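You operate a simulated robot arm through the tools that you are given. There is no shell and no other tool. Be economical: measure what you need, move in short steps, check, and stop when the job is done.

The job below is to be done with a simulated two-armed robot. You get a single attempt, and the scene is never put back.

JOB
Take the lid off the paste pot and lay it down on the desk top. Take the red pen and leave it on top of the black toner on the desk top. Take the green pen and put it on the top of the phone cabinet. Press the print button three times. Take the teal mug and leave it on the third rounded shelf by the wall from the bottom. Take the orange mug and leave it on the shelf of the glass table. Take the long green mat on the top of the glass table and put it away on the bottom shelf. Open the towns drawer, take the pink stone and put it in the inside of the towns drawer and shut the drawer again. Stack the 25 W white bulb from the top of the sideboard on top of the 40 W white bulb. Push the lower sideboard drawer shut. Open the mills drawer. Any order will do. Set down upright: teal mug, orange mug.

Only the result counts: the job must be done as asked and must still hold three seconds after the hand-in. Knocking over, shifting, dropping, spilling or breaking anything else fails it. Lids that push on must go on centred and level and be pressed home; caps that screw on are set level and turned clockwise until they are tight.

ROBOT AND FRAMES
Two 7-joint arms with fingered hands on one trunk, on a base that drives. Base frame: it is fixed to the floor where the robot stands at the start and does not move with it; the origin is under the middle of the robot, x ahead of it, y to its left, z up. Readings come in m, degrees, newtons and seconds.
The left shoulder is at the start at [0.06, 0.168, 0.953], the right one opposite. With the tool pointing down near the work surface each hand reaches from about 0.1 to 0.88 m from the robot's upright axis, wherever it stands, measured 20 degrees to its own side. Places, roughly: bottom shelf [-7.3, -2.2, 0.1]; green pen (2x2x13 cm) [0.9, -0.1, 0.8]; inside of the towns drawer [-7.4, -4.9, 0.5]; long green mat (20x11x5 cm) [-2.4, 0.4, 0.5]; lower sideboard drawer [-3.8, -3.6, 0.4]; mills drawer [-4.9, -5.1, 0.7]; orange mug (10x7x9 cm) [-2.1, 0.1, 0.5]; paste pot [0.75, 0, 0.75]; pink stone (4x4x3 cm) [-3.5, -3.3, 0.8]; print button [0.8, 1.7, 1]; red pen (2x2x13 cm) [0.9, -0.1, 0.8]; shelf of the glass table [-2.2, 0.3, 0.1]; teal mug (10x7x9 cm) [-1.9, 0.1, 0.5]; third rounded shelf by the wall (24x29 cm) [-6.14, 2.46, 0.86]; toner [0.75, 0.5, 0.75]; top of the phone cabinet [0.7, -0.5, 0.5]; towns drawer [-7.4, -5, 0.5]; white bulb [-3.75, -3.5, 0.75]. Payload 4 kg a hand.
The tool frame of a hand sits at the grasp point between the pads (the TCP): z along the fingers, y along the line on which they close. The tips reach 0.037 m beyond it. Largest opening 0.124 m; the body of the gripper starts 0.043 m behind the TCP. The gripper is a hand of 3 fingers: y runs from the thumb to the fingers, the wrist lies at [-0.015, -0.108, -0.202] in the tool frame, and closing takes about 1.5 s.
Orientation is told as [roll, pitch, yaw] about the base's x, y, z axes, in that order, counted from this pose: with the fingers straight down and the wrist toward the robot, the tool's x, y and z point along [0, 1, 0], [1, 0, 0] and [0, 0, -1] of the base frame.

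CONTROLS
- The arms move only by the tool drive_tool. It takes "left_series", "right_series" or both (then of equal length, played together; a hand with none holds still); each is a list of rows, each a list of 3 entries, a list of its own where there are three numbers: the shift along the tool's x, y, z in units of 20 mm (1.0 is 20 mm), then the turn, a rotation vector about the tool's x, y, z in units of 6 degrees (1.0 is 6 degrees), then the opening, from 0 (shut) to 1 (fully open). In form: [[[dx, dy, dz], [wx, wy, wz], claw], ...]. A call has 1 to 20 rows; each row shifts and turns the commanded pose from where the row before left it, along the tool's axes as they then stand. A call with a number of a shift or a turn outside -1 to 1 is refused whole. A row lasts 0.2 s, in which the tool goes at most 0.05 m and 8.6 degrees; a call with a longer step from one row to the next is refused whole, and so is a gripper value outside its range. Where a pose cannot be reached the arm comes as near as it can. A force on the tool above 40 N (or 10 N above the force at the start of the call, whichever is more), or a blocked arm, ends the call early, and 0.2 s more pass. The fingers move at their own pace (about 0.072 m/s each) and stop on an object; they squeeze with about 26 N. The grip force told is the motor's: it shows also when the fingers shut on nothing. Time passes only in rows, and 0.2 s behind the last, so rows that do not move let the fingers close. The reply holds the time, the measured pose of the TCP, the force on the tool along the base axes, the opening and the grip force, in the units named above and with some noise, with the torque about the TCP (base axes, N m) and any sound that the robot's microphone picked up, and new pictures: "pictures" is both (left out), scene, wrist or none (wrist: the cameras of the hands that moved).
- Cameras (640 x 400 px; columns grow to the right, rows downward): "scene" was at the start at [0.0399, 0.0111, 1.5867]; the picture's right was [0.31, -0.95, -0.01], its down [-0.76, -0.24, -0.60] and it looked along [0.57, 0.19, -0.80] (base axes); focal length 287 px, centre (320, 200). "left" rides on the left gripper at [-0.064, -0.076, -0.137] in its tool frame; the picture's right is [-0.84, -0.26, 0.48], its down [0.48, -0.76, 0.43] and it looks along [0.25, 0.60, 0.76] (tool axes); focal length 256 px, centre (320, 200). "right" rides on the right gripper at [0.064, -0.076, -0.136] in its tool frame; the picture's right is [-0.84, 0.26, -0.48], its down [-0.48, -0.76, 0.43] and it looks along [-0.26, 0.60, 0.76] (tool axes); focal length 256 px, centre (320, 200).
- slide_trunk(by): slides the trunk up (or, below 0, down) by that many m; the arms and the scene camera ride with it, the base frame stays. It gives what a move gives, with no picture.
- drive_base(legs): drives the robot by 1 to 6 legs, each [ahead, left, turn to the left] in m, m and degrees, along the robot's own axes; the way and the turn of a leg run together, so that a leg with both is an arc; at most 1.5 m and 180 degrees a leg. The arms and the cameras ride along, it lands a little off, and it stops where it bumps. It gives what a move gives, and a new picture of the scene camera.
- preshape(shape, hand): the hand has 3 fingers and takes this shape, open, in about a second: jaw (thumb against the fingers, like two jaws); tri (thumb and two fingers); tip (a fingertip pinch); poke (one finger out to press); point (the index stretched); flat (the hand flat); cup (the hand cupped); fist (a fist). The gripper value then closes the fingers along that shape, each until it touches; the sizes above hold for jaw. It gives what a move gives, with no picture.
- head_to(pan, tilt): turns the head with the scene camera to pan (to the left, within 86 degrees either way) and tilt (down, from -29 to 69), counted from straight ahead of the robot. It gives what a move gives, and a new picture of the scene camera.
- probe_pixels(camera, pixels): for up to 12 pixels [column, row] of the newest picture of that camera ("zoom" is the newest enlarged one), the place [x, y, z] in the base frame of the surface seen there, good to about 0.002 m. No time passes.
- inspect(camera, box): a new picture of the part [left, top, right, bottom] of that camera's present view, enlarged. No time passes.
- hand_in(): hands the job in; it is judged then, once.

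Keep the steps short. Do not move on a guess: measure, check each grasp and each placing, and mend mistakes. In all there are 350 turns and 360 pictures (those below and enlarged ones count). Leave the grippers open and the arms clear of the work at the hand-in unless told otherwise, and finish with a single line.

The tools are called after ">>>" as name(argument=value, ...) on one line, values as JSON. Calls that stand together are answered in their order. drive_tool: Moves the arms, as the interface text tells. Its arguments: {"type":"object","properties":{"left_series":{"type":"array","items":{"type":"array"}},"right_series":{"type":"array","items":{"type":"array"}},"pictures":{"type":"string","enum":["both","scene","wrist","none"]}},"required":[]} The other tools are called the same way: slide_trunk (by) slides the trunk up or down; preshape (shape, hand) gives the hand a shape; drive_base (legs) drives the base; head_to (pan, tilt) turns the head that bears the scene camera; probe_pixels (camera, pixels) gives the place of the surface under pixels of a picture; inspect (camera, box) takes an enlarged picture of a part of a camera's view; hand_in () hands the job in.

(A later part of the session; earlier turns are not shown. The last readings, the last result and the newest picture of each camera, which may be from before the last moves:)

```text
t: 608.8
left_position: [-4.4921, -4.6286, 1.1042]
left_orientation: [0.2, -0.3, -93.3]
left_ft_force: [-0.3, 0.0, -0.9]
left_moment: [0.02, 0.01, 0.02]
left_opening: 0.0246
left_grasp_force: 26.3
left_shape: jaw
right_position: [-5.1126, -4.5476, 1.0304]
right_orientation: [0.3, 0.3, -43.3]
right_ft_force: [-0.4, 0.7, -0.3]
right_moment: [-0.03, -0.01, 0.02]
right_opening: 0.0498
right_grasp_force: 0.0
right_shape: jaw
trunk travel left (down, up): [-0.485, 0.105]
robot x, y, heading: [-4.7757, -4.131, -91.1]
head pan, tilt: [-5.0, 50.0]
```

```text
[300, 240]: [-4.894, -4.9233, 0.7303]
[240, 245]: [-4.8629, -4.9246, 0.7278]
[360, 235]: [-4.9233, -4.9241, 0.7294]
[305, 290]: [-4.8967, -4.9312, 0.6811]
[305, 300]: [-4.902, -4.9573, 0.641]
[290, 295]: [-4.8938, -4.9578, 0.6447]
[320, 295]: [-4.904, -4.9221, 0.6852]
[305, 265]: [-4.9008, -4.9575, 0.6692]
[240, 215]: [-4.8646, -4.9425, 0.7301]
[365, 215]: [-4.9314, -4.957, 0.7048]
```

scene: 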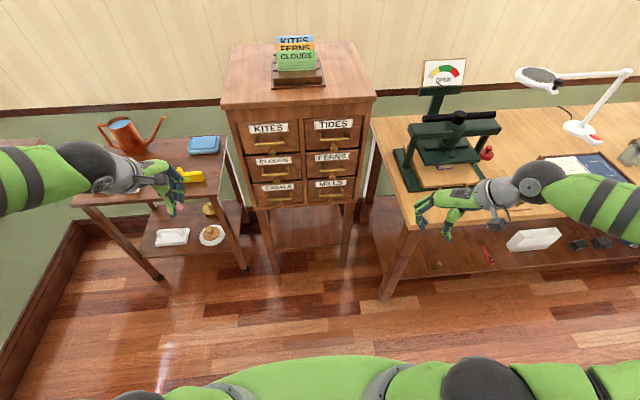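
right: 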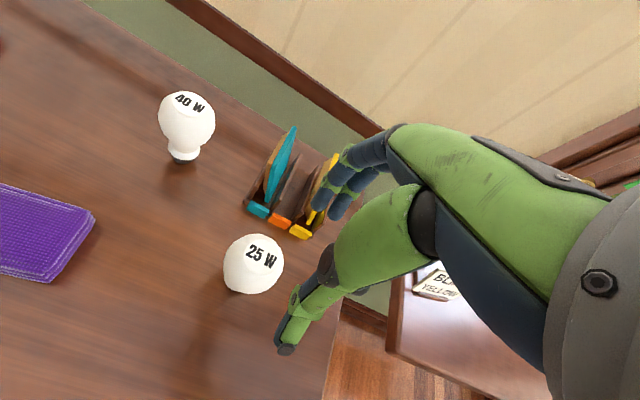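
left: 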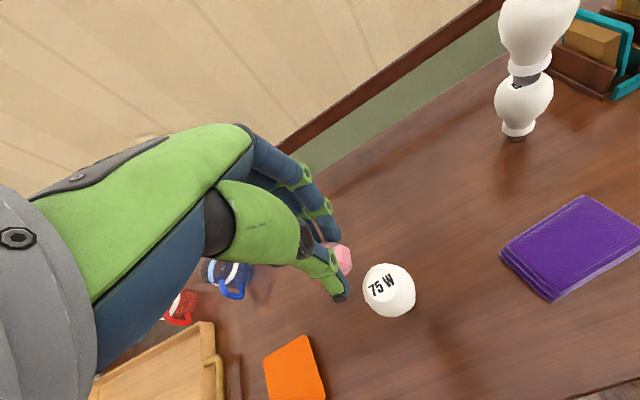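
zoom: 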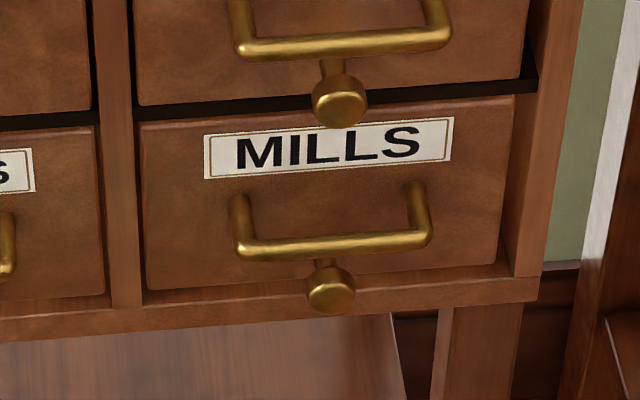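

The knob (z≈0.685) suits a lateral grip with fingers pointing forward. I orient the right hand so.

>>> drive_tool(right_series=[[[0, 0, 0], [0, 0, -1], 0.4], [[0, 0, 0], [0, 0, -1], 0.4], [[0, 0, 0], [0, 0, -1], 0.4], [[0, 0, 0], [0, 0, -1], 0.4], [[0, 0, 0], [0, 0, -1], 0.4], [[0, 0, 0], [0, 0, -1], 0.4], [[0, 0, 0], [0, 0, -1], 0.4], [[0, 0, 0], [0, -1, -0.2], 0.4], [[0, 0, 0], [0, -1, 0], 0.4], [[0, 0, 0], [0, -1, 0], 0.4], [[0, 0, 0], [0, -1, 0], 0.4], [[0, 0, 0], [0, -1, 0], 0.4], [[0, 0, 0], [0, -1, 0], 0.4], [[0, 0, 0], [0, -1, 0], 0.4], [[0, 0, 0], [0, -1, 0], 0.4], [[0, 0, 0], [0, -1, 0], 0.4], [[0, 0, 0], [0, -1, 0], 0.4], [[0, 0, 0], [0, -1, 0], 0.4], [[0, 0, 0], [0, -1, 0], 0.4]], pictures="none")

>>> drive_tool(right_series=[[[0.764, 0.618, 0.9], [0, 0, 0], 0.4], [[0.764, 0.618, 0.9], [0, 0, 0], 0.4], [[0.764, 0.618, 0.9], [0, 0, 0], 0.4], [[0.764, 0.618, 0.9], [0, 0, 0], 0.4], [[0.764, 0.618, 0.9], [0, 0, 0], 0.4], [[0.764, 0.618, 0.9], [0, 0, 0], 0.4], [[0.764, 0.618, 0.9], [0, 0, 0], 0.4], [[0.764, 0.618, 0.9], [0, 0, 0], 0.4], [[0.764, 0.618, 0.9], [0, 0, 0], 0.4], [[0.764, 0.618, 0.9], [0, 0, 0], 0.4], [[0.764, 0.618, 0.9], [0, 0, 0], 0.4], [[0.764, 0.618, 0.9], [0, 0, 0], 0.4], [[0.764, 0.618, 0.9], [0, 0, 0], 0.4], [[0.764, 0.618, 0.8], [0, 0, 0], 0.4], [[0.764, 0.618, 0.8], [0, 0, 0], 0.4], [[0.764, 0.618, 0.8], [0, 0, 0], 0.4], [[0, 0, 0], [0, 0, 0], 0.4]], pictures="wrist")

```text
t: 612.8
left_position: [-4.4928, -4.629, 1.105]
left_orientation: [0.2, -0.4, -93.2]
left_ft_force: [-0.8, -0.8, 0.0]
left_moment: [0.02, 0.01, -0.02]
left_opening: 0.0245
left_grasp_force: 26.4
left_shape: jaw
right_position: [-5.1346, -4.5638, 1.0323]
right_orientation: [-71.8, 0.0, 0.1]
right_ft_force: [1.1, 0.2, -0.2]
right_moment: [-0.01, -0.03, 0.02]
right_opening: 0.0496
right_grasp_force: 0.1
right_shape: jaw
right hand out of reach, approached as far as the arm can: row 17, 18, 19
trunk travel left (down, up): [-0.485, 0.105]
robot x, y, heading: [-4.778, -4.1312, -90.7]
head pan, tilt: [-5.0, 50.0]
```

```text
t: 616.4
left_position: [-4.4914, -4.6279, 1.1037]
left_orientation: [0.2, -0.4, -93.3]
left_ft_force: [0.4, -0.7, -1.5]
left_moment: [-0.01, 0.0, 0.02]
left_opening: 0.0245
left_grasp_force: 26.1
left_shape: jaw
right_position: [-4.9381, -4.7558, 0.7142]
right_orientation: [-71.7, 0.0, 0.0]
right_ft_force: [-0.3, -0.7, -0.2]
right_moment: [-0.06, 0.02, 0.0]
right_opening: 0.0498
right_grasp_force: 0.0
right_shape: jaw
right hand out of reach, approached as far as the arm can: row 16
trunk travel left (down, up): [-0.485, 0.105]
robot x, y, heading: [-4.7752, -4.1332, -90.9]
head pan, tilt: [-5.0, 50.0]
```

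right: 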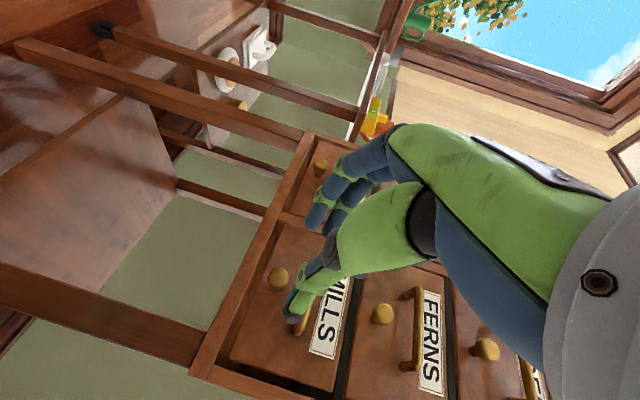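

>>> probe_pixels(camera="right", pixels=[[278, 278], [272, 272], [285, 285], [300, 325], [310, 300]])

```text
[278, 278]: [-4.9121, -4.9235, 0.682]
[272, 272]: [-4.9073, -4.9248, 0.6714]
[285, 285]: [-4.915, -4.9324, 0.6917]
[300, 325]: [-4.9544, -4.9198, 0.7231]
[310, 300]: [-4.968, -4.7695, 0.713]
```

>>> drive_tool(right_series=[[[0, 0.36, 0.98], [0, 0, 0], 0.4], [[0, 0.36, 0.98], [0, 0, 0], 0.4], [[0, 0.36, 0.98], [0, 0, 0], 0.4], [[0, 0.36, 0.96], [0, 0, 0], 0.4], [[-0.33, 0, 1], [0, 0, 0], 0.4], [[-0.33, 0, 1], [0, 0, 0], 0.4], [[-0.33, 0, 1], [0, 0, 0], 0.4], [[0, 0, 0], [0, 0, 0], 0.4]], pictures="wrist")

```text
t: 618.1
left_position: [-4.4918, -4.6288, 1.1035]
left_orientation: [0.2, -0.5, -93.3]
left_ft_force: [-0.1, 0.8, 0.0]
left_moment: [-0.04, 0.01, 0.0]
left_opening: 0.0243
left_grasp_force: 25.6
left_shape: jaw
right_position: [-4.966, -4.8524, 0.7459]
right_orientation: [-71.7, 0.0, -0.2]
right_ft_force: [0.0, 0.1, -0.7]
right_moment: [-0.01, 0.03, 0.01]
right_opening: 0.0501
right_grasp_force: 0.1
right_shape: jaw
right hand out of reach, approached as far as the arm can: row 1, 2, 3, 4, 5, 6, 7
trunk travel left (down, up): [-0.485, 0.105]
robot x, y, heading: [-4.775, -4.1334, -91.0]
head pan, tilt: [-5.0, 50.0]
```

right: 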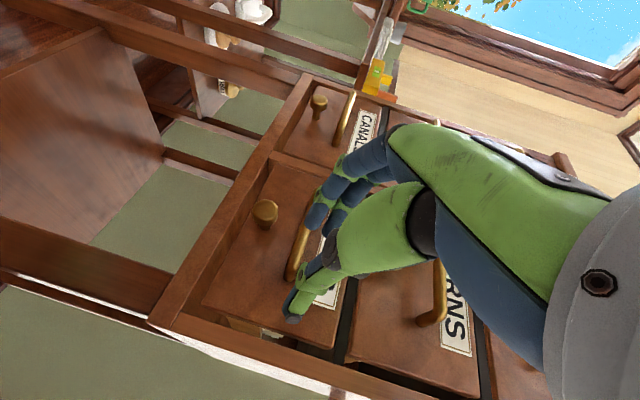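

The arm is at a joint limit; I use trunk and base for the remaining offset. Back off a little, trunk −0.057, base left 0.057.

>>> drive_tool(right_series=[[[0.3, 0, -0.95], [0, 0, 0], 0.4], [[0.3, 0, -0.95], [0, 0, 0], 0.4], [[0, 0, 0], [0, 0, 0], 0.4]], pictures="none")

>>> slide_trunk(by=-0.06)

>>> drive_base(legs=[[0, 0.057, 0]])

```text
t: 619.0
left_position: [-4.4907, -4.6282, 1.1039]
left_orientation: [0.2, -0.3, -93.3]
left_ft_force: [0.8, 0.0, 0.6]
left_moment: [0.03, -0.02, -0.01]
left_opening: 0.0245
left_grasp_force: 25.5
left_shape: jaw
right_position: [-4.9646, -4.8134, 0.7471]
right_orientation: [-71.7, 0.0, -0.1]
right_ft_force: [0.4, 0.1, -0.4]
right_moment: [0.01, -0.01, 0.01]
right_opening: 0.0499
right_grasp_force: 0.0
right_shape: jaw
trunk travel left (down, up): [-0.485, 0.105]
robot x, y, heading: [-4.7787, -4.1292, -90.6]
head pan, tilt: [-5.0, 50.0]
```

```text
t: 620.0
left_position: [-4.4913, -4.628, 1.044]
left_orientation: [0.2, -0.4, -93.3]
left_ft_force: [-0.1, -0.5, -0.3]
left_moment: [0.0, -0.04, -0.05]
left_opening: 0.0246
left_grasp_force: 26.0
left_shape: jaw
right_position: [-4.9665, -4.8135, 0.685]
right_orientation: [-71.6, 0.0, -0.1]
right_ft_force: [-0.1, 0.7, -0.2]
right_moment: [-0.02, -0.05, -0.01]
right_opening: 0.0498
right_grasp_force: 0.1
right_shape: jaw
trunk travel left (down, up): [-0.425, 0.165]
robot x, y, heading: [-4.7776, -4.1257, -90.9]
head pan, tilt: [-5.0, 50.0]
```

```text
t: 620.9
left_position: [-4.4346, -4.6274, 1.0442]
left_orientation: [0.2, -0.4, -93.3]
left_ft_force: [0.2, 0.6, -0.5]
left_moment: [0.01, -0.01, -0.02]
left_opening: 0.0244
left_grasp_force: 26.1
left_shape: jaw
right_position: [-4.9077, -4.8134, 0.6857]
right_orientation: [-71.7, 0.1, -0.1]
right_ft_force: [-0.3, 0.0, 0.4]
right_moment: [0.0, 0.0, -0.02]
right_opening: 0.0502
right_grasp_force: 0.0
right_shape: jaw
trunk travel left (down, up): [-0.425, 0.165]
robot x, y, heading: [-4.7208, -4.1315, -90.9]
head pan, tilt: [-5.0, 50.0]
```

scene: 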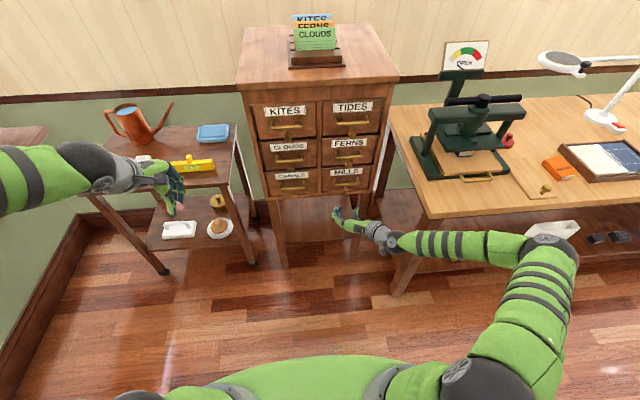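

>>> drive_tool(right_series=[[[-0.314, 0, 0.949], [0, 0, 0], 0.4], [[-0.314, 0, 0.949], [0, 0, 0], 0.4], [[0, 0, 0], [0, 0, 0], 0.4]], pictures="none")

```text
t: 621.7
left_position: [-4.4336, -4.6297, 1.044]
left_orientation: [0.3, -0.2, -93.3]
left_ft_force: [-0.8, 0.4, -1.6]
left_moment: [-0.01, 0.0, -0.01]
left_opening: 0.0246
left_grasp_force: 25.9
left_shape: jaw
right_position: [-4.9096, -4.8543, 0.6868]
right_orientation: [-71.7, 0.1, -0.1]
right_ft_force: [0.2, -1.3, 1.0]
right_moment: [0.01, 0.01, -0.01]
right_opening: 0.0499
right_grasp_force: 0.1
right_shape: jaw
trunk travel left (down, up): [-0.425, 0.165]
robot x, y, heading: [-4.7211, -4.1299, -90.8]
head pan, tilt: [-5.0, 50.0]
```

Good; continue ~6 cm and look.

>>> drive_tool(right_series=[[[-0.314, 0, 0.949], [0, 0, 0], 0.4], [[-0.314, 0, 0.949], [0, 0, 0], 0.4], [[-0.314, 0, 0.949], [0, 0, 0], 0.4], [[0, 0, 0], [0, 0, 0], 0.4]], pictures="none")

>>> inspect(camera="right", box=[220, 150, 420, 350])

```text
t: 622.7
left_position: [-4.4344, -4.6309, 1.0442]
left_orientation: [0.2, -0.4, -93.1]
left_ft_force: [0.1, -0.1, 0.0]
left_moment: [0.03, -0.01, -0.03]
left_opening: 0.0245
left_grasp_force: 26.0
left_shape: jaw
right_position: [-4.9296, -4.8915, 0.7047]
right_orientation: [-71.7, 0.1, -0.1]
right_ft_force: [-0.3, -0.6, -0.7]
right_moment: [-0.01, 0.0, -0.03]
right_opening: 0.0499
right_grasp_force: 0.1
right_shape: jaw
right hand out of reach, approached as far as the arm can: row 1, 2, 3
trunk travel left (down, up): [-0.425, 0.165]
robot x, y, heading: [-4.7217, -4.128, -91.0]
head pan, tilt: [-5.0, 50.0]
```

```text
2.00 times, centred on (320, 250) of right
```

zoom: 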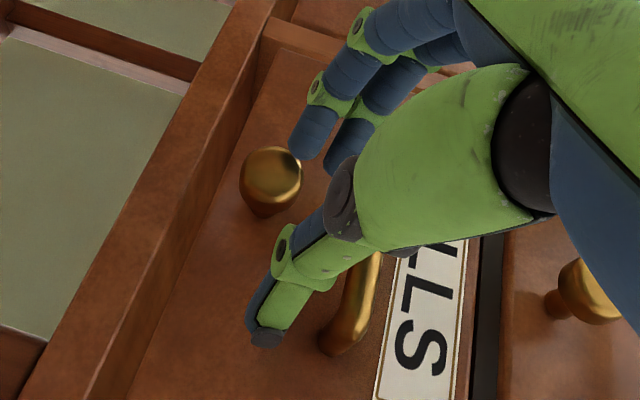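

>>> drive_tool(right_series=[[[0.74, 0.52, -0.8], [0, 0, 0], 0.4], [[0.74, 0.52, -0.8], [0, 0, 0], 0.4], [[0, 0, 0], [0, 0, 0], 0.4]], pictures="none")

>>> drive_base(legs=[[0.063, 0, 0]])

>>> inspect(camera="right", box=[220, 150, 420, 350])

```text
t: 623.5
left_position: [-4.435, -4.6288, 1.0444]
left_orientation: [0.3, -0.3, -93.3]
left_ft_force: [-0.2, -0.3, -0.2]
left_moment: [0.02, 0.02, -0.01]
left_opening: 0.0245
left_grasp_force: 26.5
left_shape: jaw
right_position: [-4.9091, -4.8515, 0.6878]
right_orientation: [-71.6, 0.0, -0.1]
right_ft_force: [-0.5, -0.7, -0.2]
right_moment: [0.03, 0.02, 0.0]
right_opening: 0.05
right_grasp_force: 0.0
right_shape: jaw
trunk travel left (down, up): [-0.425, 0.165]
robot x, y, heading: [-4.7194, -4.1305, -90.6]
head pan, tilt: [-5.0, 50.0]
```

```text
t: 624.5
left_position: [-4.435, -4.6927, 1.0436]
left_orientation: [0.2, -0.4, -93.2]
left_ft_force: [0.0, -0.1, 0.4]
left_moment: [0.02, 0.01, -0.02]
left_opening: 0.0245
left_grasp_force: 26.0
left_shape: jaw
right_position: [-4.9105, -4.9155, 0.6877]
right_orientation: [-71.7, 0.0, -0.1]
right_ft_force: [-0.6, 1.4, 1.0]
right_moment: [0.03, -0.03, -0.01]
right_opening: 0.05
right_grasp_force: 0.1
right_shape: jaw
trunk travel left (down, up): [-0.425, 0.165]
robot x, y, heading: [-4.7211, -4.1972, -90.7]
head pan, tilt: [-5.0, 50.0]
```

scene: 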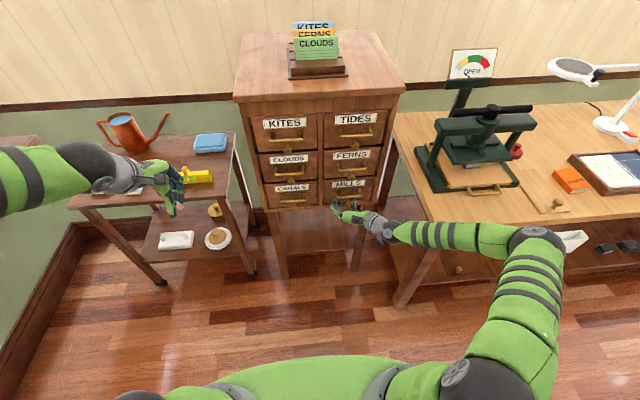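

```text
2.00 times, centred on (320, 250) of right
```

zoom: 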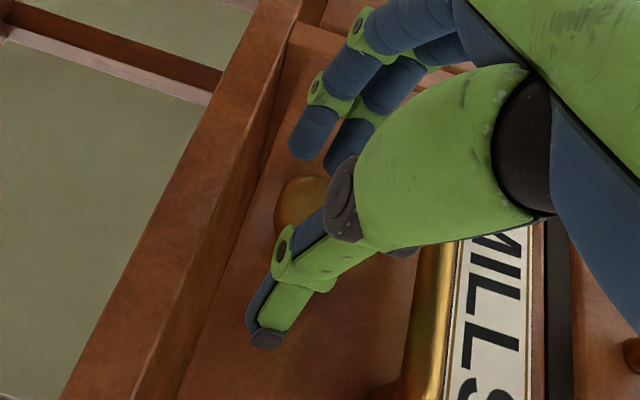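

Knob lies between the fingers. Close on it.

>>> drive_tool(right_series=[[[0, 0, 0], [0, 0, 0], 0.25], [[0, 0, 0], [0, 0, 0], 0.1], [[0, 0, 0], [0, 0, 0], 0], [[0, 0, 0], [0, 0, 0], 0], [[0, 0, 0], [0, 0, 0], 0], [[0, 0, 0], [0, 0, 0], 0]], pictures="none")

```text
t: 625.9
left_position: [-4.4362, -4.6925, 1.0433]
left_orientation: [0.2, -0.3, -93.3]
left_ft_force: [-0.9, -0.6, -0.9]
left_moment: [-0.01, 0.0, 0.02]
left_opening: 0.0244
left_grasp_force: 25.9
left_shape: jaw
right_position: [-4.9092, -4.9158, 0.6875]
right_orientation: [-71.7, 0.0, -0.1]
right_ft_force: [-5.6, 6.6, 1.8]
right_moment: [-0.03, -0.02, 0.2]
right_opening: 0.0259
right_grasp_force: 25.9
right_shape: jaw
trunk travel left (down, up): [-0.425, 0.165]
robot x, y, heading: [-4.7172, -4.1899, -90.9]
head pan, tilt: [-5.0, 50.0]
```

Gripped (0.026). I pull back 4 cm.

>>> drive_tool(right_series=[[[0.16, 0, -0.47], [0, 0, 0], 0], [[0.2, 0, -0.6], [0, 0, 0], 0], [[0.314, 0, -0.949], [0, 0, 0], 0], [[0, 0, 0], [0, 0, 0], 0]], pictures="none")

>>> inspect(camera="scene", box=[250, 90, 410, 240])

```text
t: 626.9
left_position: [-4.4359, -4.6929, 1.0443]
left_orientation: [0.2, -0.4, -93.4]
left_ft_force: [-0.6, -0.5, 0.2]
left_moment: [0.0, -0.01, 0.03]
left_opening: 0.0245
left_grasp_force: 25.6
left_shape: jaw
right_position: [-4.9092, -4.8724, 0.6866]
right_orientation: [-71.7, 0.0, -0.2]
right_ft_force: [-7.4, -0.6, 2.3]
right_moment: [-0.14, -0.04, 0.09]
right_opening: 0.0255
right_grasp_force: 26.6
right_shape: jaw
trunk travel left (down, up): [-0.425, 0.165]
robot x, y, heading: [-4.721, -4.1966, -91.1]
head pan, tilt: [-5.0, 50.0]
```

```text
2.67 times, centred on (330, 165) of scene
```

zoom: 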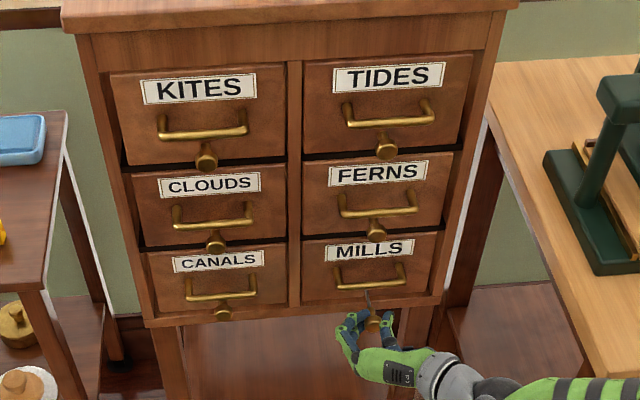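

That is the catalogue's retaining rod, not the drawer pull. I push it back in and will use the bar handle.

>>> drive_tool(right_series=[[[-0.314, 0, 0.949], [0, 0, 0], 0], [[-0.2, 0, 0.6], [0, 0, 0], 0], [[-0.19, 0, 0.56], [0, 0, 0], 0], [[-0.05, 0, 0.15], [0, 0, 0], 0], [[0, 0, 0], [0, 0, 0], 0]], pictures="none")

>>> inspect(camera="scene", box=[250, 90, 410, 240])

```text
t: 628.2
left_position: [-4.4372, -4.6909, 1.044]
left_orientation: [0.2, -0.5, -93.5]
left_ft_force: [0.9, -0.6, 0.1]
left_moment: [0.0, 0.03, 0.02]
left_opening: 0.0244
left_grasp_force: 26.5
left_shape: jaw
right_position: [-4.9106, -4.9145, 0.6876]
right_orientation: [-71.3, 0.0, 0.1]
right_ft_force: [-5.4, 17.5, 8.9]
right_moment: [-0.17, 0.0, 0.06]
right_opening: 0.0256
right_grasp_force: 26.1
right_shape: jaw
trunk travel left (down, up): [-0.425, 0.165]
robot x, y, heading: [-4.7212, -4.1924, -90.7]
head pan, tilt: [-5.0, 50.0]
stopped in row 5 (right hand): the force on the tool passed its limit at 41 N (the readings are from after the stop); the commanded pose is now the measured one
```

```text
2.67 times, centred on (330, 165) of scene
```

zoom: 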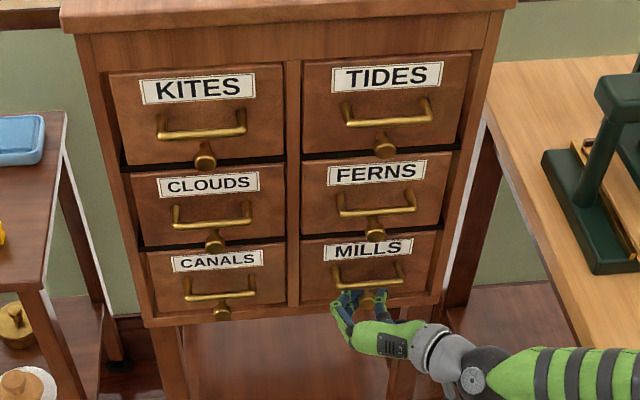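

Rod is seated. I release, back off with the base, and rotate the hand 90° about its axis for a vertical pinch of the bar.

>>> drive_tool(right_series=[[[0, 0, 0], [0, 0, 0], 0.3], [[0, 0, 0], [0, 0, 0], 0.4], [[0, 0, 0], [0, 0, 0], 0.4], [[0.2, 0, -0.6], [0, 0, 0], 0.4], [[0.314, 0, -0.949], [0, 0, 0], 0.4], [[0.314, 0, -0.949], [0, 0, 0], 0.4], [[0.314, 0, -0.949], [0, 0, 0], 0.4], [[0.314, 0, -0.949], [0, 0, 0], 0.4], [[0.314, 0, -0.949], [0, 0, 0], 0.4]], pictures="none")

>>> drive_tool(right_series=[[[0, 0, 0], [0, 0, 1], 0.35], [[0, 0, 0], [0, 0, 1], 0.35], [[0, 0, 0], [0, 0, 1], 0.35], [[0, 0, 0], [0, 0, 1], 0.35], [[0, 0, 0], [0, 0, 1], 0.35], [[0, 0, 0], [0, 0, 1], 0.35], [[0, 0, 0], [0, 0, 1], 0.35], [[0, 0, 0], [0, 0, 1], 0.35], [[0, 0, 0], [0, 0, 1], 0.35], [[0, 0, 0], [0, 0, 1], 0.35], [[0, 0, 0], [0, 0, 1], 0.35], [[0, 0, 0], [0, 0, 1], 0.35], [[0, 0, 0], [0, 0, 1], 0.35], [[0, 0, 0], [0, 0, 1], 0.35], [[0, 0, 0], [0, 0, 1], 0.35]], pictures="none")

```text
t: 630.2
left_position: [-4.4351, -4.6922, 1.0443]
left_orientation: [0.2, -0.4, -93.3]
left_ft_force: [-0.4, 0.7, -1.8]
left_moment: [-0.02, 0.0, 0.03]
left_opening: 0.0246
left_grasp_force: 25.9
left_shape: jaw
right_position: [-4.9083, -4.8052, 0.6863]
right_orientation: [-71.4, 0.0, 0.0]
right_ft_force: [-0.4, 0.0, 0.3]
right_moment: [0.03, 0.0, -0.01]
right_opening: 0.0497
right_grasp_force: 0.1
right_shape: jaw
trunk travel left (down, up): [-0.425, 0.165]
robot x, y, heading: [-4.719, -4.1958, -91.0]
head pan, tilt: [-5.0, 50.0]
```

```text
t: 633.4
left_position: [-4.4361, -4.693, 1.044]
left_orientation: [0.2, -0.3, -93.4]
left_ft_force: [-0.2, -0.1, 0.3]
left_moment: [0.04, 0.0, 0.0]
left_opening: 0.0246
left_grasp_force: 25.9
left_shape: jaw
right_position: [-4.9536, -4.8223, 0.7865]
right_orientation: [0.3, -71.3, -90.3]
right_ft_force: [-0.2, -0.7, -0.3]
right_moment: [0.01, 0.01, -0.02]
right_opening: 0.0437
right_grasp_force: 0.1
right_shape: jaw
right hand out of reach, approached as far as the arm can: row 4, 5, 6, 7, 8, 9, 10, 11, 12, 13, 14, 15
trunk travel left (down, up): [-0.425, 0.165]
robot x, y, heading: [-4.7239, -4.1933, -90.8]
head pan, tilt: [-5.0, 50.0]
```

Orientation reached. I lower the trunk 0.055 and shift the base left 0.019, then forward.

>>> slide_trunk(by=-0.055)

>>> drive_base(legs=[[0.05, 0.019, 0]])

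>>> inspect(camera="right", box=[160, 100, 440, 380])

```text
t: 634.3
left_position: [-4.4362, -4.6925, 0.9884]
left_orientation: [0.3, -0.4, -93.3]
left_ft_force: [-0.1, -0.2, -0.7]
left_moment: [0.01, 0.0, -0.03]
left_opening: 0.0246
left_grasp_force: 26.2
left_shape: jaw
right_position: [-4.9553, -4.8226, 0.7304]
right_orientation: [-0.2, -71.2, -89.8]
right_ft_force: [0.7, 0.4, 0.2]
right_moment: [0.03, -0.03, 0.01]
right_opening: 0.0438
right_grasp_force: 0.0
right_shape: jaw
trunk travel left (down, up): [-0.37, 0.22]
robot x, y, heading: [-4.7172, -4.1922, -91.0]
head pan, tilt: [-5.0, 50.0]
```

```text
t: 635.3
left_position: [-4.4173, -4.7435, 0.988]
left_orientation: [0.1, -0.4, -93.2]
left_ft_force: [-1.0, -0.4, -0.1]
left_moment: [-0.01, 0.02, 0.0]
left_opening: 0.0246
left_grasp_force: 25.6
left_shape: jaw
right_position: [-4.9353, -4.8722, 0.7305]
right_orientation: [-0.1, -71.3, -89.7]
right_ft_force: [0.8, -0.7, 0.6]
right_moment: [0.02, 0.01, -0.01]
right_opening: 0.0436
right_grasp_force: 0.0
right_shape: jaw
trunk travel left (down, up): [-0.37, 0.22]
robot x, y, heading: [-4.7032, -4.2441, -91.2]
head pan, tilt: [-5.0, 50.0]
```

scene: 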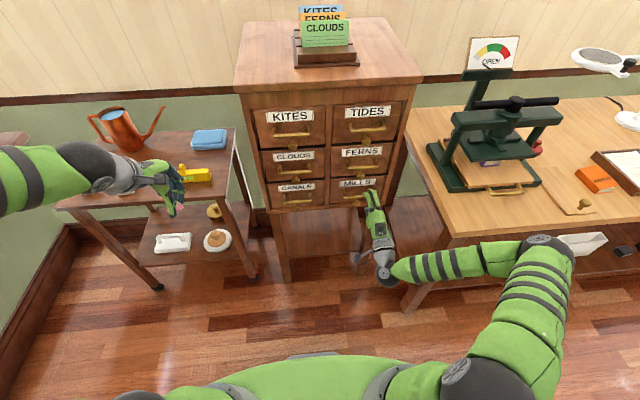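

```text
1.43 times, centred on (300, 240) of right
```

zoom: 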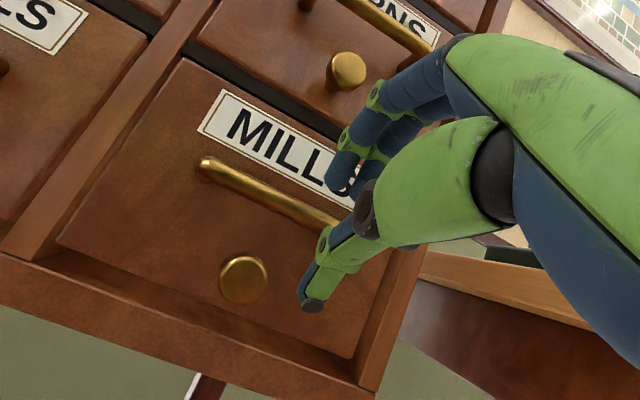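

Aligned: fingers above the bar, thumb below it clear of the knob. Advance 0.045 m and close.

>>> drive_base(legs=[[0.045, 0, 0]])

>>> drive_tool(right_series=[[[0, 0, 0], [0, 0, 0], 0.2], [[0, 0, 0], [0, 0, 0], 0.05], [[0, 0, 0], [0, 0, 0], 0], [[0, 0, 0], [0, 0, 0], 0], [[0, 0, 0], [0, 0, 0], 0]], pictures="wrist")

```text
t: 636.2
left_position: [-4.419, -4.7877, 0.9897]
left_orientation: [0.1, -0.5, -93.2]
left_ft_force: [-0.4, 0.8, -0.2]
left_moment: [0.02, 0.0, 0.01]
left_opening: 0.0247
left_grasp_force: 26.3
left_shape: jaw
right_position: [-4.9368, -4.9162, 0.7308]
right_orientation: [-0.1, -71.4, -89.9]
right_ft_force: [0.6, 9.2, 0.2]
right_moment: [-0.13, 0.04, 0.02]
right_opening: 0.0441
right_grasp_force: 0.1
right_shape: jaw
trunk travel left (down, up): [-0.37, 0.22]
robot x, y, heading: [-4.704, -4.286, -91.0]
head pan, tilt: [-5.0, 50.0]
```

scene: 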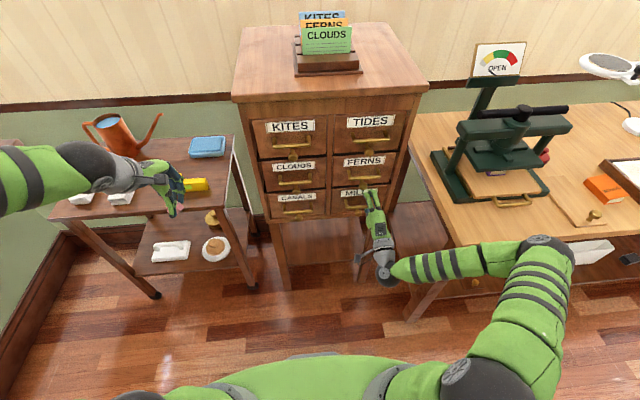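

```text
t: 637.4
left_position: [-4.4172, -4.788, 0.9897]
left_orientation: [0.1, -0.2, -93.3]
left_ft_force: [-0.1, -0.1, -0.6]
left_moment: [-0.02, -0.01, -0.01]
left_opening: 0.0244
left_grasp_force: 26.0
left_shape: jaw
right_position: [-4.9353, -4.9174, 0.7282]
right_orientation: [-0.1, -71.1, -89.8]
right_ft_force: [5.3, 4.5, -16.4]
right_moment: [0.04, 0.05, 0.18]
right_opening: 0.0192
right_grasp_force: 26.2
right_shape: jaw
trunk travel left (down, up): [-0.37, 0.22]
robot x, y, heading: [-4.7021, -4.2864, -90.9]
head pan, tilt: [-5.0, 50.0]
```

right: 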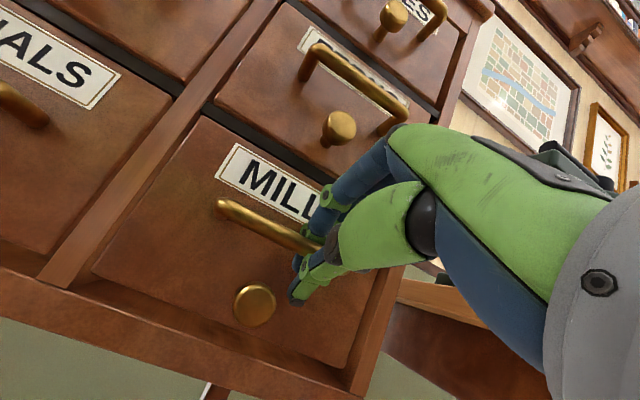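

Bar gripped. I pull by backing the base 0.12 m.

>>> drive_base(legs=[[-0.12, 0, 0]])

```text
t: 638.6
left_position: [-4.417, -4.6669, 0.9887]
left_orientation: [0.1, -0.2, -93.4]
left_ft_force: [0.0, -0.8, -0.7]
left_moment: [0.01, 0.0, 0.01]
left_opening: 0.0246
left_grasp_force: 26.3
left_shape: jaw
right_position: [-4.9363, -4.7964, 0.7294]
right_orientation: [-0.1, -71.2, -90.0]
right_ft_force: [-0.4, -0.1, -20.5]
right_moment: [0.1, 0.05, 0.02]
right_opening: 0.0188
right_grasp_force: 26.3
right_shape: jaw
trunk travel left (down, up): [-0.37, 0.22]
robot x, y, heading: [-4.7008, -4.1698, -91.4]
head pan, tilt: [-5.0, 50.0]
```

scene: 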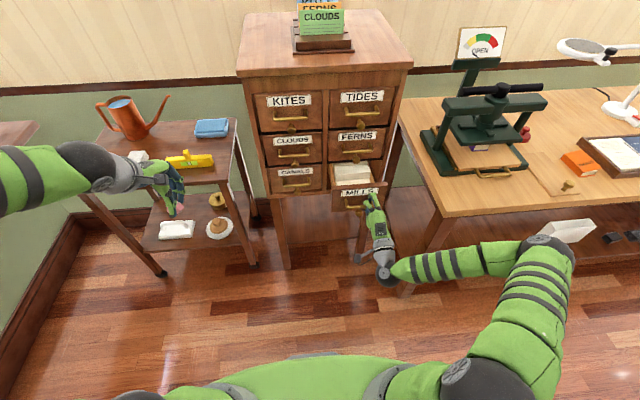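

Drawer is sliding out. Another 0.08 m, then release.

>>> drive_base(legs=[[-0.08, 0, 0]])

>>> drive_tool(right_series=[[[0, 0, 0], [0, 0, 0], 0.2], [[0, 0, 0], [0, 0, 0], 0.35], [[0, 0, 0], [0, 0, 0], 0.45], [[0, 0, 0], [0, 0, 0], 0.45], [[0, 0.3, -0.95], [0, 0, 0], 0.45], [[0, 0.3, -0.95], [0, 0, 0], 0.45], [[0, 0.3, -0.95], [0, 0, 0], 0.45], [[0, 0.3, -0.95], [0, 0, 0], 0.45]], pictures="none")

>>> drive_base(legs=[[-0.35, 0, 0], [0, 0, -90]])

```text
t: 639.7
left_position: [-4.4163, -4.5866, 0.9888]
left_orientation: [0.2, -0.2, -93.3]
left_ft_force: [0.0, -0.2, -0.7]
left_moment: [0.04, -0.01, 0.01]
left_opening: 0.0245
left_grasp_force: 25.9
left_shape: jaw
right_position: [-4.9347, -4.7155, 0.728]
right_orientation: [-0.2, -71.1, -89.8]
right_ft_force: [-7.9, 0.7, -19.0]
right_moment: [0.13, 0.07, -0.12]
right_opening: 0.0181
right_grasp_force: 25.8
right_shape: jaw
trunk travel left (down, up): [-0.37, 0.22]
robot x, y, heading: [-4.7012, -4.0869, -91.0]
head pan, tilt: [-5.0, 50.0]
```

scene: 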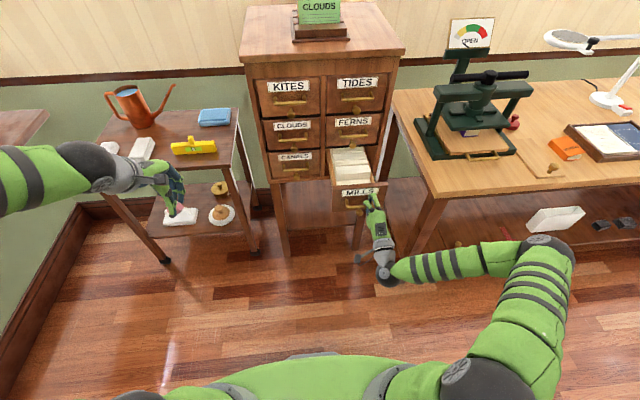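

```text
t: 641.5
left_position: [-4.4158, -4.5873, 0.9896]
left_orientation: [0.1, -0.3, -93.3]
left_ft_force: [1.0, 0.2, 0.1]
left_moment: [0.0, -0.03, 0.01]
left_opening: 0.0245
left_grasp_force: 25.8
left_shape: jaw
right_position: [-4.9339, -4.6516, 0.7773]
right_orientation: [-0.3, -71.2, -89.8]
right_ft_force: [-0.3, -1.2, 0.0]
right_moment: [0.0, -0.01, 0.02]
right_opening: 0.0557
right_grasp_force: 0.0
right_shape: jaw
trunk travel left (down, up): [-0.37, 0.22]
robot x, y, heading: [-4.7012, -4.0925, -90.8]
head pan, tilt: [-5.0, 50.0]
```

```text
t: 647.6
left_position: [-5.1937, -4.0229, 0.9887]
left_orientation: [0.2, -0.3, 176.4]
left_ft_force: [-0.6, 0.8, -0.2]
left_moment: [0.02, 0.01, -0.02]
left_opening: 0.0242
left_grasp_force: 26.2
left_shape: jaw
right_position: [-5.2559, -3.5048, 0.777]
right_orientation: [-0.2, -71.3, 179.9]
right_ft_force: [-0.3, -0.2, -1.2]
right_moment: [-0.01, -0.01, -0.01]
right_opening: 0.0555
right_grasp_force: 0.1
right_shape: jaw
trunk travel left (down, up): [-0.37, 0.22]
robot x, y, heading: [-4.6915, -3.7405, 178.8]
head pan, tilt: [-5.0, 50.0]
```

scene: 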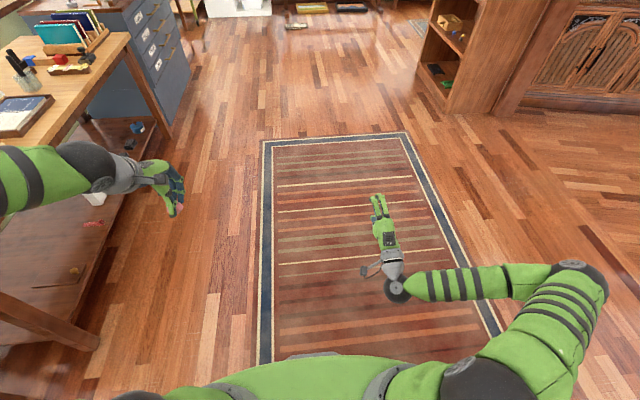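

MILLS is open. Now to the blue cabinet (towns drawer): drive ~2.45 m, turn left to face it.

>>> drive_base(legs=[[1.25, 0, 1.2], [1.25, 0, 0], [0, 0, 90]])

```text
t: 663.7
left_position: [-6.8902, -4.2214, 0.9894]
left_orientation: [0.2, -0.2, -90.2]
left_ft_force: [-0.9, 1.0, -0.3]
left_moment: [-0.01, 0.03, -0.03]
left_opening: 0.0239
left_grasp_force: 26.6
left_shape: jaw
right_position: [-7.4051, -4.3155, 0.7762]
right_orientation: [-0.3, -71.1, -86.6]
right_ft_force: [0.2, -0.4, 0.5]
right_moment: [-0.02, -0.01, 0.01]
right_opening: 0.0552
right_grasp_force: 0.1
right_shape: jaw
trunk travel left (down, up): [-0.37, 0.22]
robot x, y, heading: [-7.2036, -3.7406, -87.7]
head pan, tilt: [-5.0, 50.0]
```

scene: 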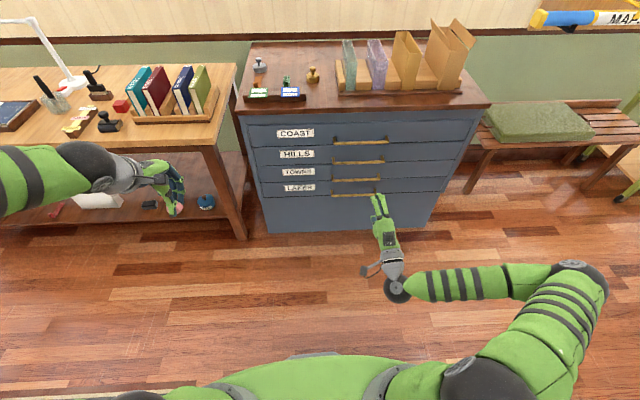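

>>> inspect(camera="scene", box=[240, 110, 440, 235])

>>> probe_pixels(camera="zoom", pixels=[[380, 162], [290, 164], [470, 158], [380, 222], [290, 228], [440, 213], [190, 200], [300, 245], [190, 160], [380, 110]])

```text
3.20 times, centred on (340, 172) of scene
```

zoom: 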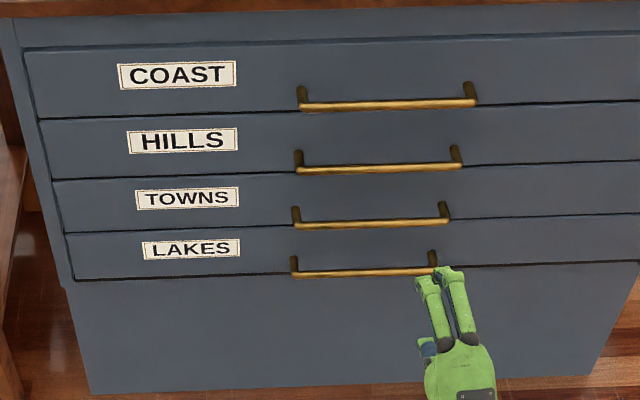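

```text
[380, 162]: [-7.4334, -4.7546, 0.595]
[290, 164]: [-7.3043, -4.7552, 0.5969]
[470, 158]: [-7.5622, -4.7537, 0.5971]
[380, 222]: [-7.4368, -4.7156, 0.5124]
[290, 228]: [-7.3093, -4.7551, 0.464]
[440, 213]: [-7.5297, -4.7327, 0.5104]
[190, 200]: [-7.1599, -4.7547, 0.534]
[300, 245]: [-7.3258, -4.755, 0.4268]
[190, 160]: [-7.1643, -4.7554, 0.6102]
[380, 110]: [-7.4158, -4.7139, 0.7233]
```

TOWNS handle: z≈0.512, y≈−4.716, x −7.315…−7.535. Lower trunk 0.26, move the left hand inward, then approach.

>>> drive_tool(left_series=[[[-1, -0.5, -0.5], [0, 0, 0], 0], [[-1, -0.5, -0.5], [0, 0, 0], 0], [[-1, -0.5, -0.5], [0, 0, 0], 0], [[-1, -0.5, -0.5], [0, 0, 0], 0], [[-1, 0, -0.5], [0, 0, 0], 0], [[-1, 0, -0.5], [0, 0, 0], 0], [[-1, 0, -0.5], [0, 0, 0], 0], [[-1, 0, -0.5], [0, 0, 0], 0]], pictures="none")

>>> slide_trunk(by=-0.26)

>>> drive_base(legs=[[0, 0, -2.3], [0.33, 0, 0]])

```text
t: 665.5
left_position: [-7.0512, -4.1814, 1.0676]
left_orientation: [0.2, -0.2, -90.1]
left_ft_force: [-0.1, -0.2, -0.7]
left_moment: [-0.01, -0.02, -0.01]
left_opening: 0.0238
left_grasp_force: 26.4
left_shape: jaw
right_position: [-7.4043, -4.3154, 0.7768]
right_orientation: [-0.3, -71.3, -86.6]
right_ft_force: [0.5, -0.9, 0.4]
right_moment: [-0.01, 0.0, -0.01]
right_opening: 0.0556
right_grasp_force: 0.0
right_shape: jaw
trunk travel left (down, up): [-0.37, 0.22]
robot x, y, heading: [-7.2031, -3.7385, -87.9]
head pan, tilt: [-5.0, 50.0]
```

```text
t: 668.1
left_position: [-7.051, -4.1808, 0.8096]
left_orientation: [0.2, -0.3, -90.2]
left_ft_force: [0.3, 0.7, 0.8]
left_moment: [0.0, -0.01, 0.02]
left_opening: 0.0239
left_grasp_force: 26.0
left_shape: jaw
right_position: [-7.4052, -4.3152, 0.5162]
right_orientation: [-0.3, -71.2, -86.7]
right_ft_force: [-0.1, -0.2, -0.2]
right_moment: [-0.04, -0.01, -0.02]
right_opening: 0.0556
right_grasp_force: 0.2
right_shape: jaw
trunk travel left (down, up): [-0.11, 0.48]
robot x, y, heading: [-7.202, -3.7395, -87.9]
head pan, tilt: [-5.0, 50.0]
```

```text
t: 670.7
left_position: [-7.0709, -4.5172, 0.8083]
left_orientation: [0.2, -0.3, -92.5]
left_ft_force: [0.2, -0.5, 0.2]
left_moment: [-0.03, 0.0, 0.0]
left_opening: 0.0239
left_grasp_force: 25.6
left_shape: jaw
right_position: [-7.4303, -4.6358, 0.5174]
right_orientation: [-0.4, -71.2, -89.1]
right_ft_force: [0.0, -0.3, 0.3]
right_moment: [-0.01, 0.01, -0.01]
right_opening: 0.0554
right_grasp_force: 0.0
right_shape: jaw
trunk travel left (down, up): [-0.11, 0.48]
robot x, y, heading: [-7.2019, -4.0687, -89.9]
head pan, tilt: [-5.0, 50.0]
```

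scene: 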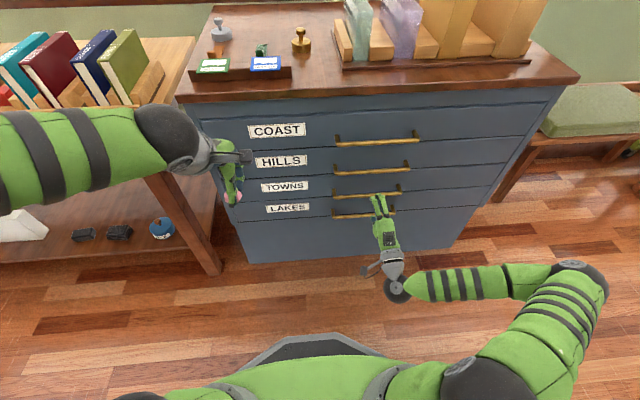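

>>> drive_base(legs=[[0.071, 0, 0]])

>>> drive_tool(right_series=[[[0, 0, 0], [0, 0, 0], 0.25], [[0, 0, 0], [0, 0, 0], 0.1], [[0, 0, 0], [0, 0, 0], 0], [[0, 0, 0], [0, 0, 0], 0], [[0, 0, 0], [0, 0, 0], 0], [[0, 0, 0], [0, 0, 0], 0]], pictures="wrist")

```text
t: 671.7
left_position: [-7.0716, -4.5851, 0.8086]
left_orientation: [0.1, -0.3, -92.5]
left_ft_force: [0.2, -0.3, 0.3]
left_moment: [-0.01, 0.0, -0.02]
left_opening: 0.024
left_grasp_force: 26.2
left_shape: jaw
right_position: [-7.4309, -4.7064, 0.5163]
right_orientation: [-0.2, -71.2, -89.1]
right_ft_force: [-0.8, 0.9, -0.2]
right_moment: [0.0, -0.03, -0.01]
right_opening: 0.0554
right_grasp_force: 0.0
right_shape: jaw
trunk travel left (down, up): [-0.11, 0.48]
robot x, y, heading: [-7.2007, -4.1403, -90.3]
head pan, tilt: [-5.0, 50.0]
```

scene: 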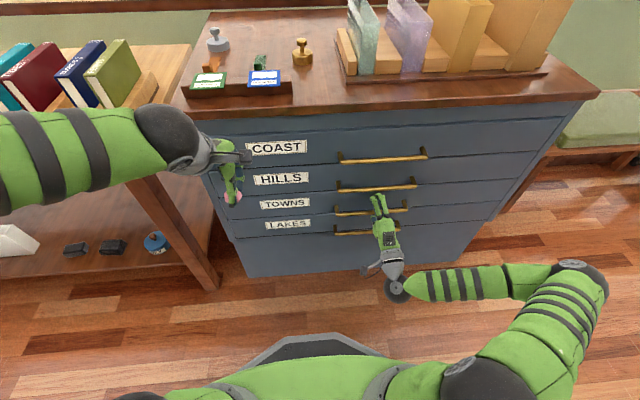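

```text
t: 673.1
left_position: [-7.071, -4.5864, 0.8083]
left_orientation: [0.2, -0.3, -92.5]
left_ft_force: [-0.1, 0.3, -0.1]
left_moment: [0.01, 0.01, 0.02]
left_opening: 0.0239
left_grasp_force: 26.0
left_shape: jaw
right_position: [-7.4304, -4.7071, 0.5158]
right_orientation: [-0.3, -71.1, -89.1]
right_ft_force: [1.4, 7.0, -9.1]
right_moment: [0.05, -0.01, 0.05]
right_opening: 0.0114
right_grasp_force: 25.7
right_shape: jaw
trunk travel left (down, up): [-0.11, 0.48]
robot x, y, heading: [-7.2071, -4.1428, -90.0]
head pan, tilt: [-5.0, 50.0]
```

right: 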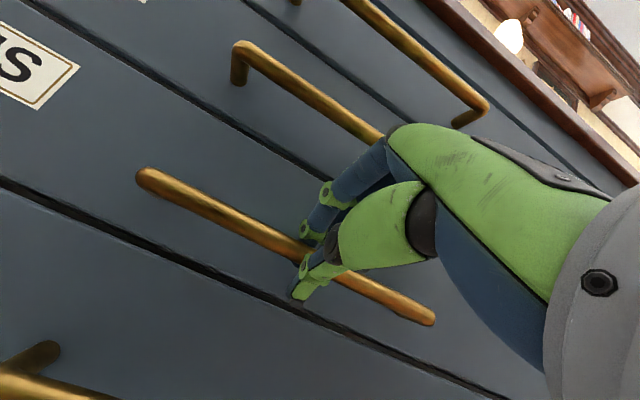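

Bar gripped (TOWNS, z 0.512). Pull back 0.22 m.

>>> drive_base(legs=[[-0.22, 0, 0]])

```text
t: 674.8
left_position: [-7.0706, -4.3688, 0.8075]
left_orientation: [0.2, -0.3, -92.5]
left_ft_force: [-0.9, 0.0, 0.2]
left_moment: [0.0, 0.01, 0.03]
left_opening: 0.0238
left_grasp_force: 26.2
left_shape: jaw
right_position: [-7.4307, -4.4895, 0.5149]
right_orientation: [-0.2, -71.0, -89.1]
right_ft_force: [-7.0, 2.6, -11.0]
right_moment: [0.13, 0.04, -0.12]
right_opening: 0.0102
right_grasp_force: 26.1
right_shape: jaw
trunk travel left (down, up): [-0.11, 0.48]
robot x, y, heading: [-7.2035, -3.9217, -89.8]
head pan, tilt: [-5.0, 50.0]
```

scene: 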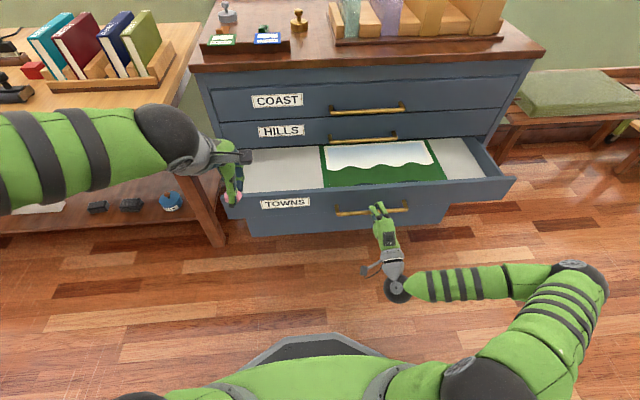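

TOWNS is open. Measure its interior.

>>> probe_pixels(camera="scene", pixels=[[285, 165], [300, 175], [270, 170], [300, 188], [260, 155], [330, 175], [460, 160], [245, 185], [310, 152], [234, 195]])

```text
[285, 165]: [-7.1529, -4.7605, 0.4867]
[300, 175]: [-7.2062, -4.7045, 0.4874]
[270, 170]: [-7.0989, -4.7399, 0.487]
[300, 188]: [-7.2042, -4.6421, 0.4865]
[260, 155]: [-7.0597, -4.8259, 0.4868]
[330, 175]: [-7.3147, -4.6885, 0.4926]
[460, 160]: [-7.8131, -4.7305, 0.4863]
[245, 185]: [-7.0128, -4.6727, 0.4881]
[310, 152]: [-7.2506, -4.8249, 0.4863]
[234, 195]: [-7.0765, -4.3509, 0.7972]
```

>>> drive_tool(left_series=[[[0, 0, 0.98], [0, 0, 0], 0], [[0, 0, 0.98], [0, 0, 0], 0], [[0, 0, 0.98], [0, 0, 0], 0], [[0, 0, 0.98], [0, 0, 0], 0], [[0, 0, 0.98], [0, 0, 0], 0], [[0, 0, 0.98], [0, 0, 0], 0], [[0, 0, 0.98], [0, 0, 0], 0], [[0, 0, 0.98], [0, 0, 0], 0], [[0, 0, 0.98], [0, 0, 0], 0], [[-0.171, 0.976, 0], [0, 0, 0], 0], [[-0.171, 0.976, 0], [0, 0, 0], 0], [[-0.171, 0.976, 0], [0, 0, 0], 0], [[-0.171, 0.976, 0], [0, 0, 0], 0], [[-0.171, 0.976, 0], [0, 0, 0], 0], [[-0.171, 0.976, 0], [0, 0, 0], 0], [[-0.171, 0.976, 0], [0, 0, 0], 0], [[-0.171, 0.976, 0], [0, 0, 0], 0], [[-0.171, 0.976, 0], [0, 0, 0], 0], [[-0.171, 0.976, 0], [0, 0, 0], 0]], pictures="none")

>>> drive_tool(left_series=[[[-0.171, 0.976, 0], [0, 0, 0], 0], [[-0.171, 0.976, 0], [0, 0, 0], 0], [[-0.171, 0.976, 0], [0, 0, 0], 0], [[-0.171, 0.7, 0], [0, 0, 0], 0], [[0, 0, 1], [0, 0, 0], 0], [[0, 0, 1], [0, 0, 0], 0], [[0, 0, 1], [0, 0, 0], 0], [[0, 0, 1], [0, 0, 0], 0], [[0, 0, 0.3], [0, 0, 0], 0], [[0, 0, 0], [0, 0, 0], 0]], pictures="scene")

```text
t: 678.8
left_position: [-7.1112, -4.562, 0.6322]
left_orientation: [0.2, -0.3, -92.5]
left_ft_force: [0.5, 0.4, -0.3]
left_moment: [0.0, 0.0, 0.0]
left_opening: 0.0236
left_grasp_force: 26.4
left_shape: jaw
right_position: [-7.4306, -4.4895, 0.5173]
right_orientation: [-0.3, -71.1, -89.1]
right_ft_force: [-5.5, 3.3, -10.7]
right_moment: [0.14, 0.02, -0.15]
right_opening: 0.0101
right_grasp_force: 26.1
right_shape: jaw
trunk travel left (down, up): [-0.11, 0.48]
robot x, y, heading: [-7.2052, -3.9218, -90.3]
head pan, tilt: [-5.0, 50.0]
```

```text
t: 681.0
left_position: [-7.128, -4.6365, 0.5469]
left_orientation: [0.2, -0.3, -92.5]
left_ft_force: [-0.7, -0.6, -0.3]
left_moment: [0.02, -0.01, -0.02]
left_opening: 0.0236
left_grasp_force: 26.3
left_shape: jaw
right_position: [-7.4294, -4.4902, 0.5164]
right_orientation: [-0.3, -71.1, -89.1]
right_ft_force: [-6.1, 1.7, -11.7]
right_moment: [0.14, 0.02, -0.14]
right_opening: 0.0103
right_grasp_force: 25.4
right_shape: jaw
trunk travel left (down, up): [-0.11, 0.48]
robot x, y, heading: [-7.2019, -3.9234, -90.4]
head pan, tilt: [-5.0, 50.0]
```

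scene: 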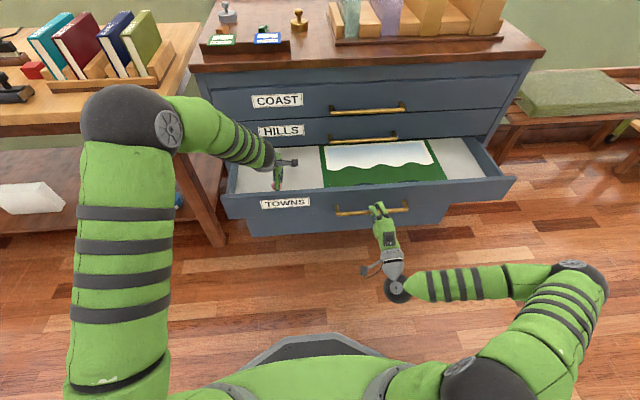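

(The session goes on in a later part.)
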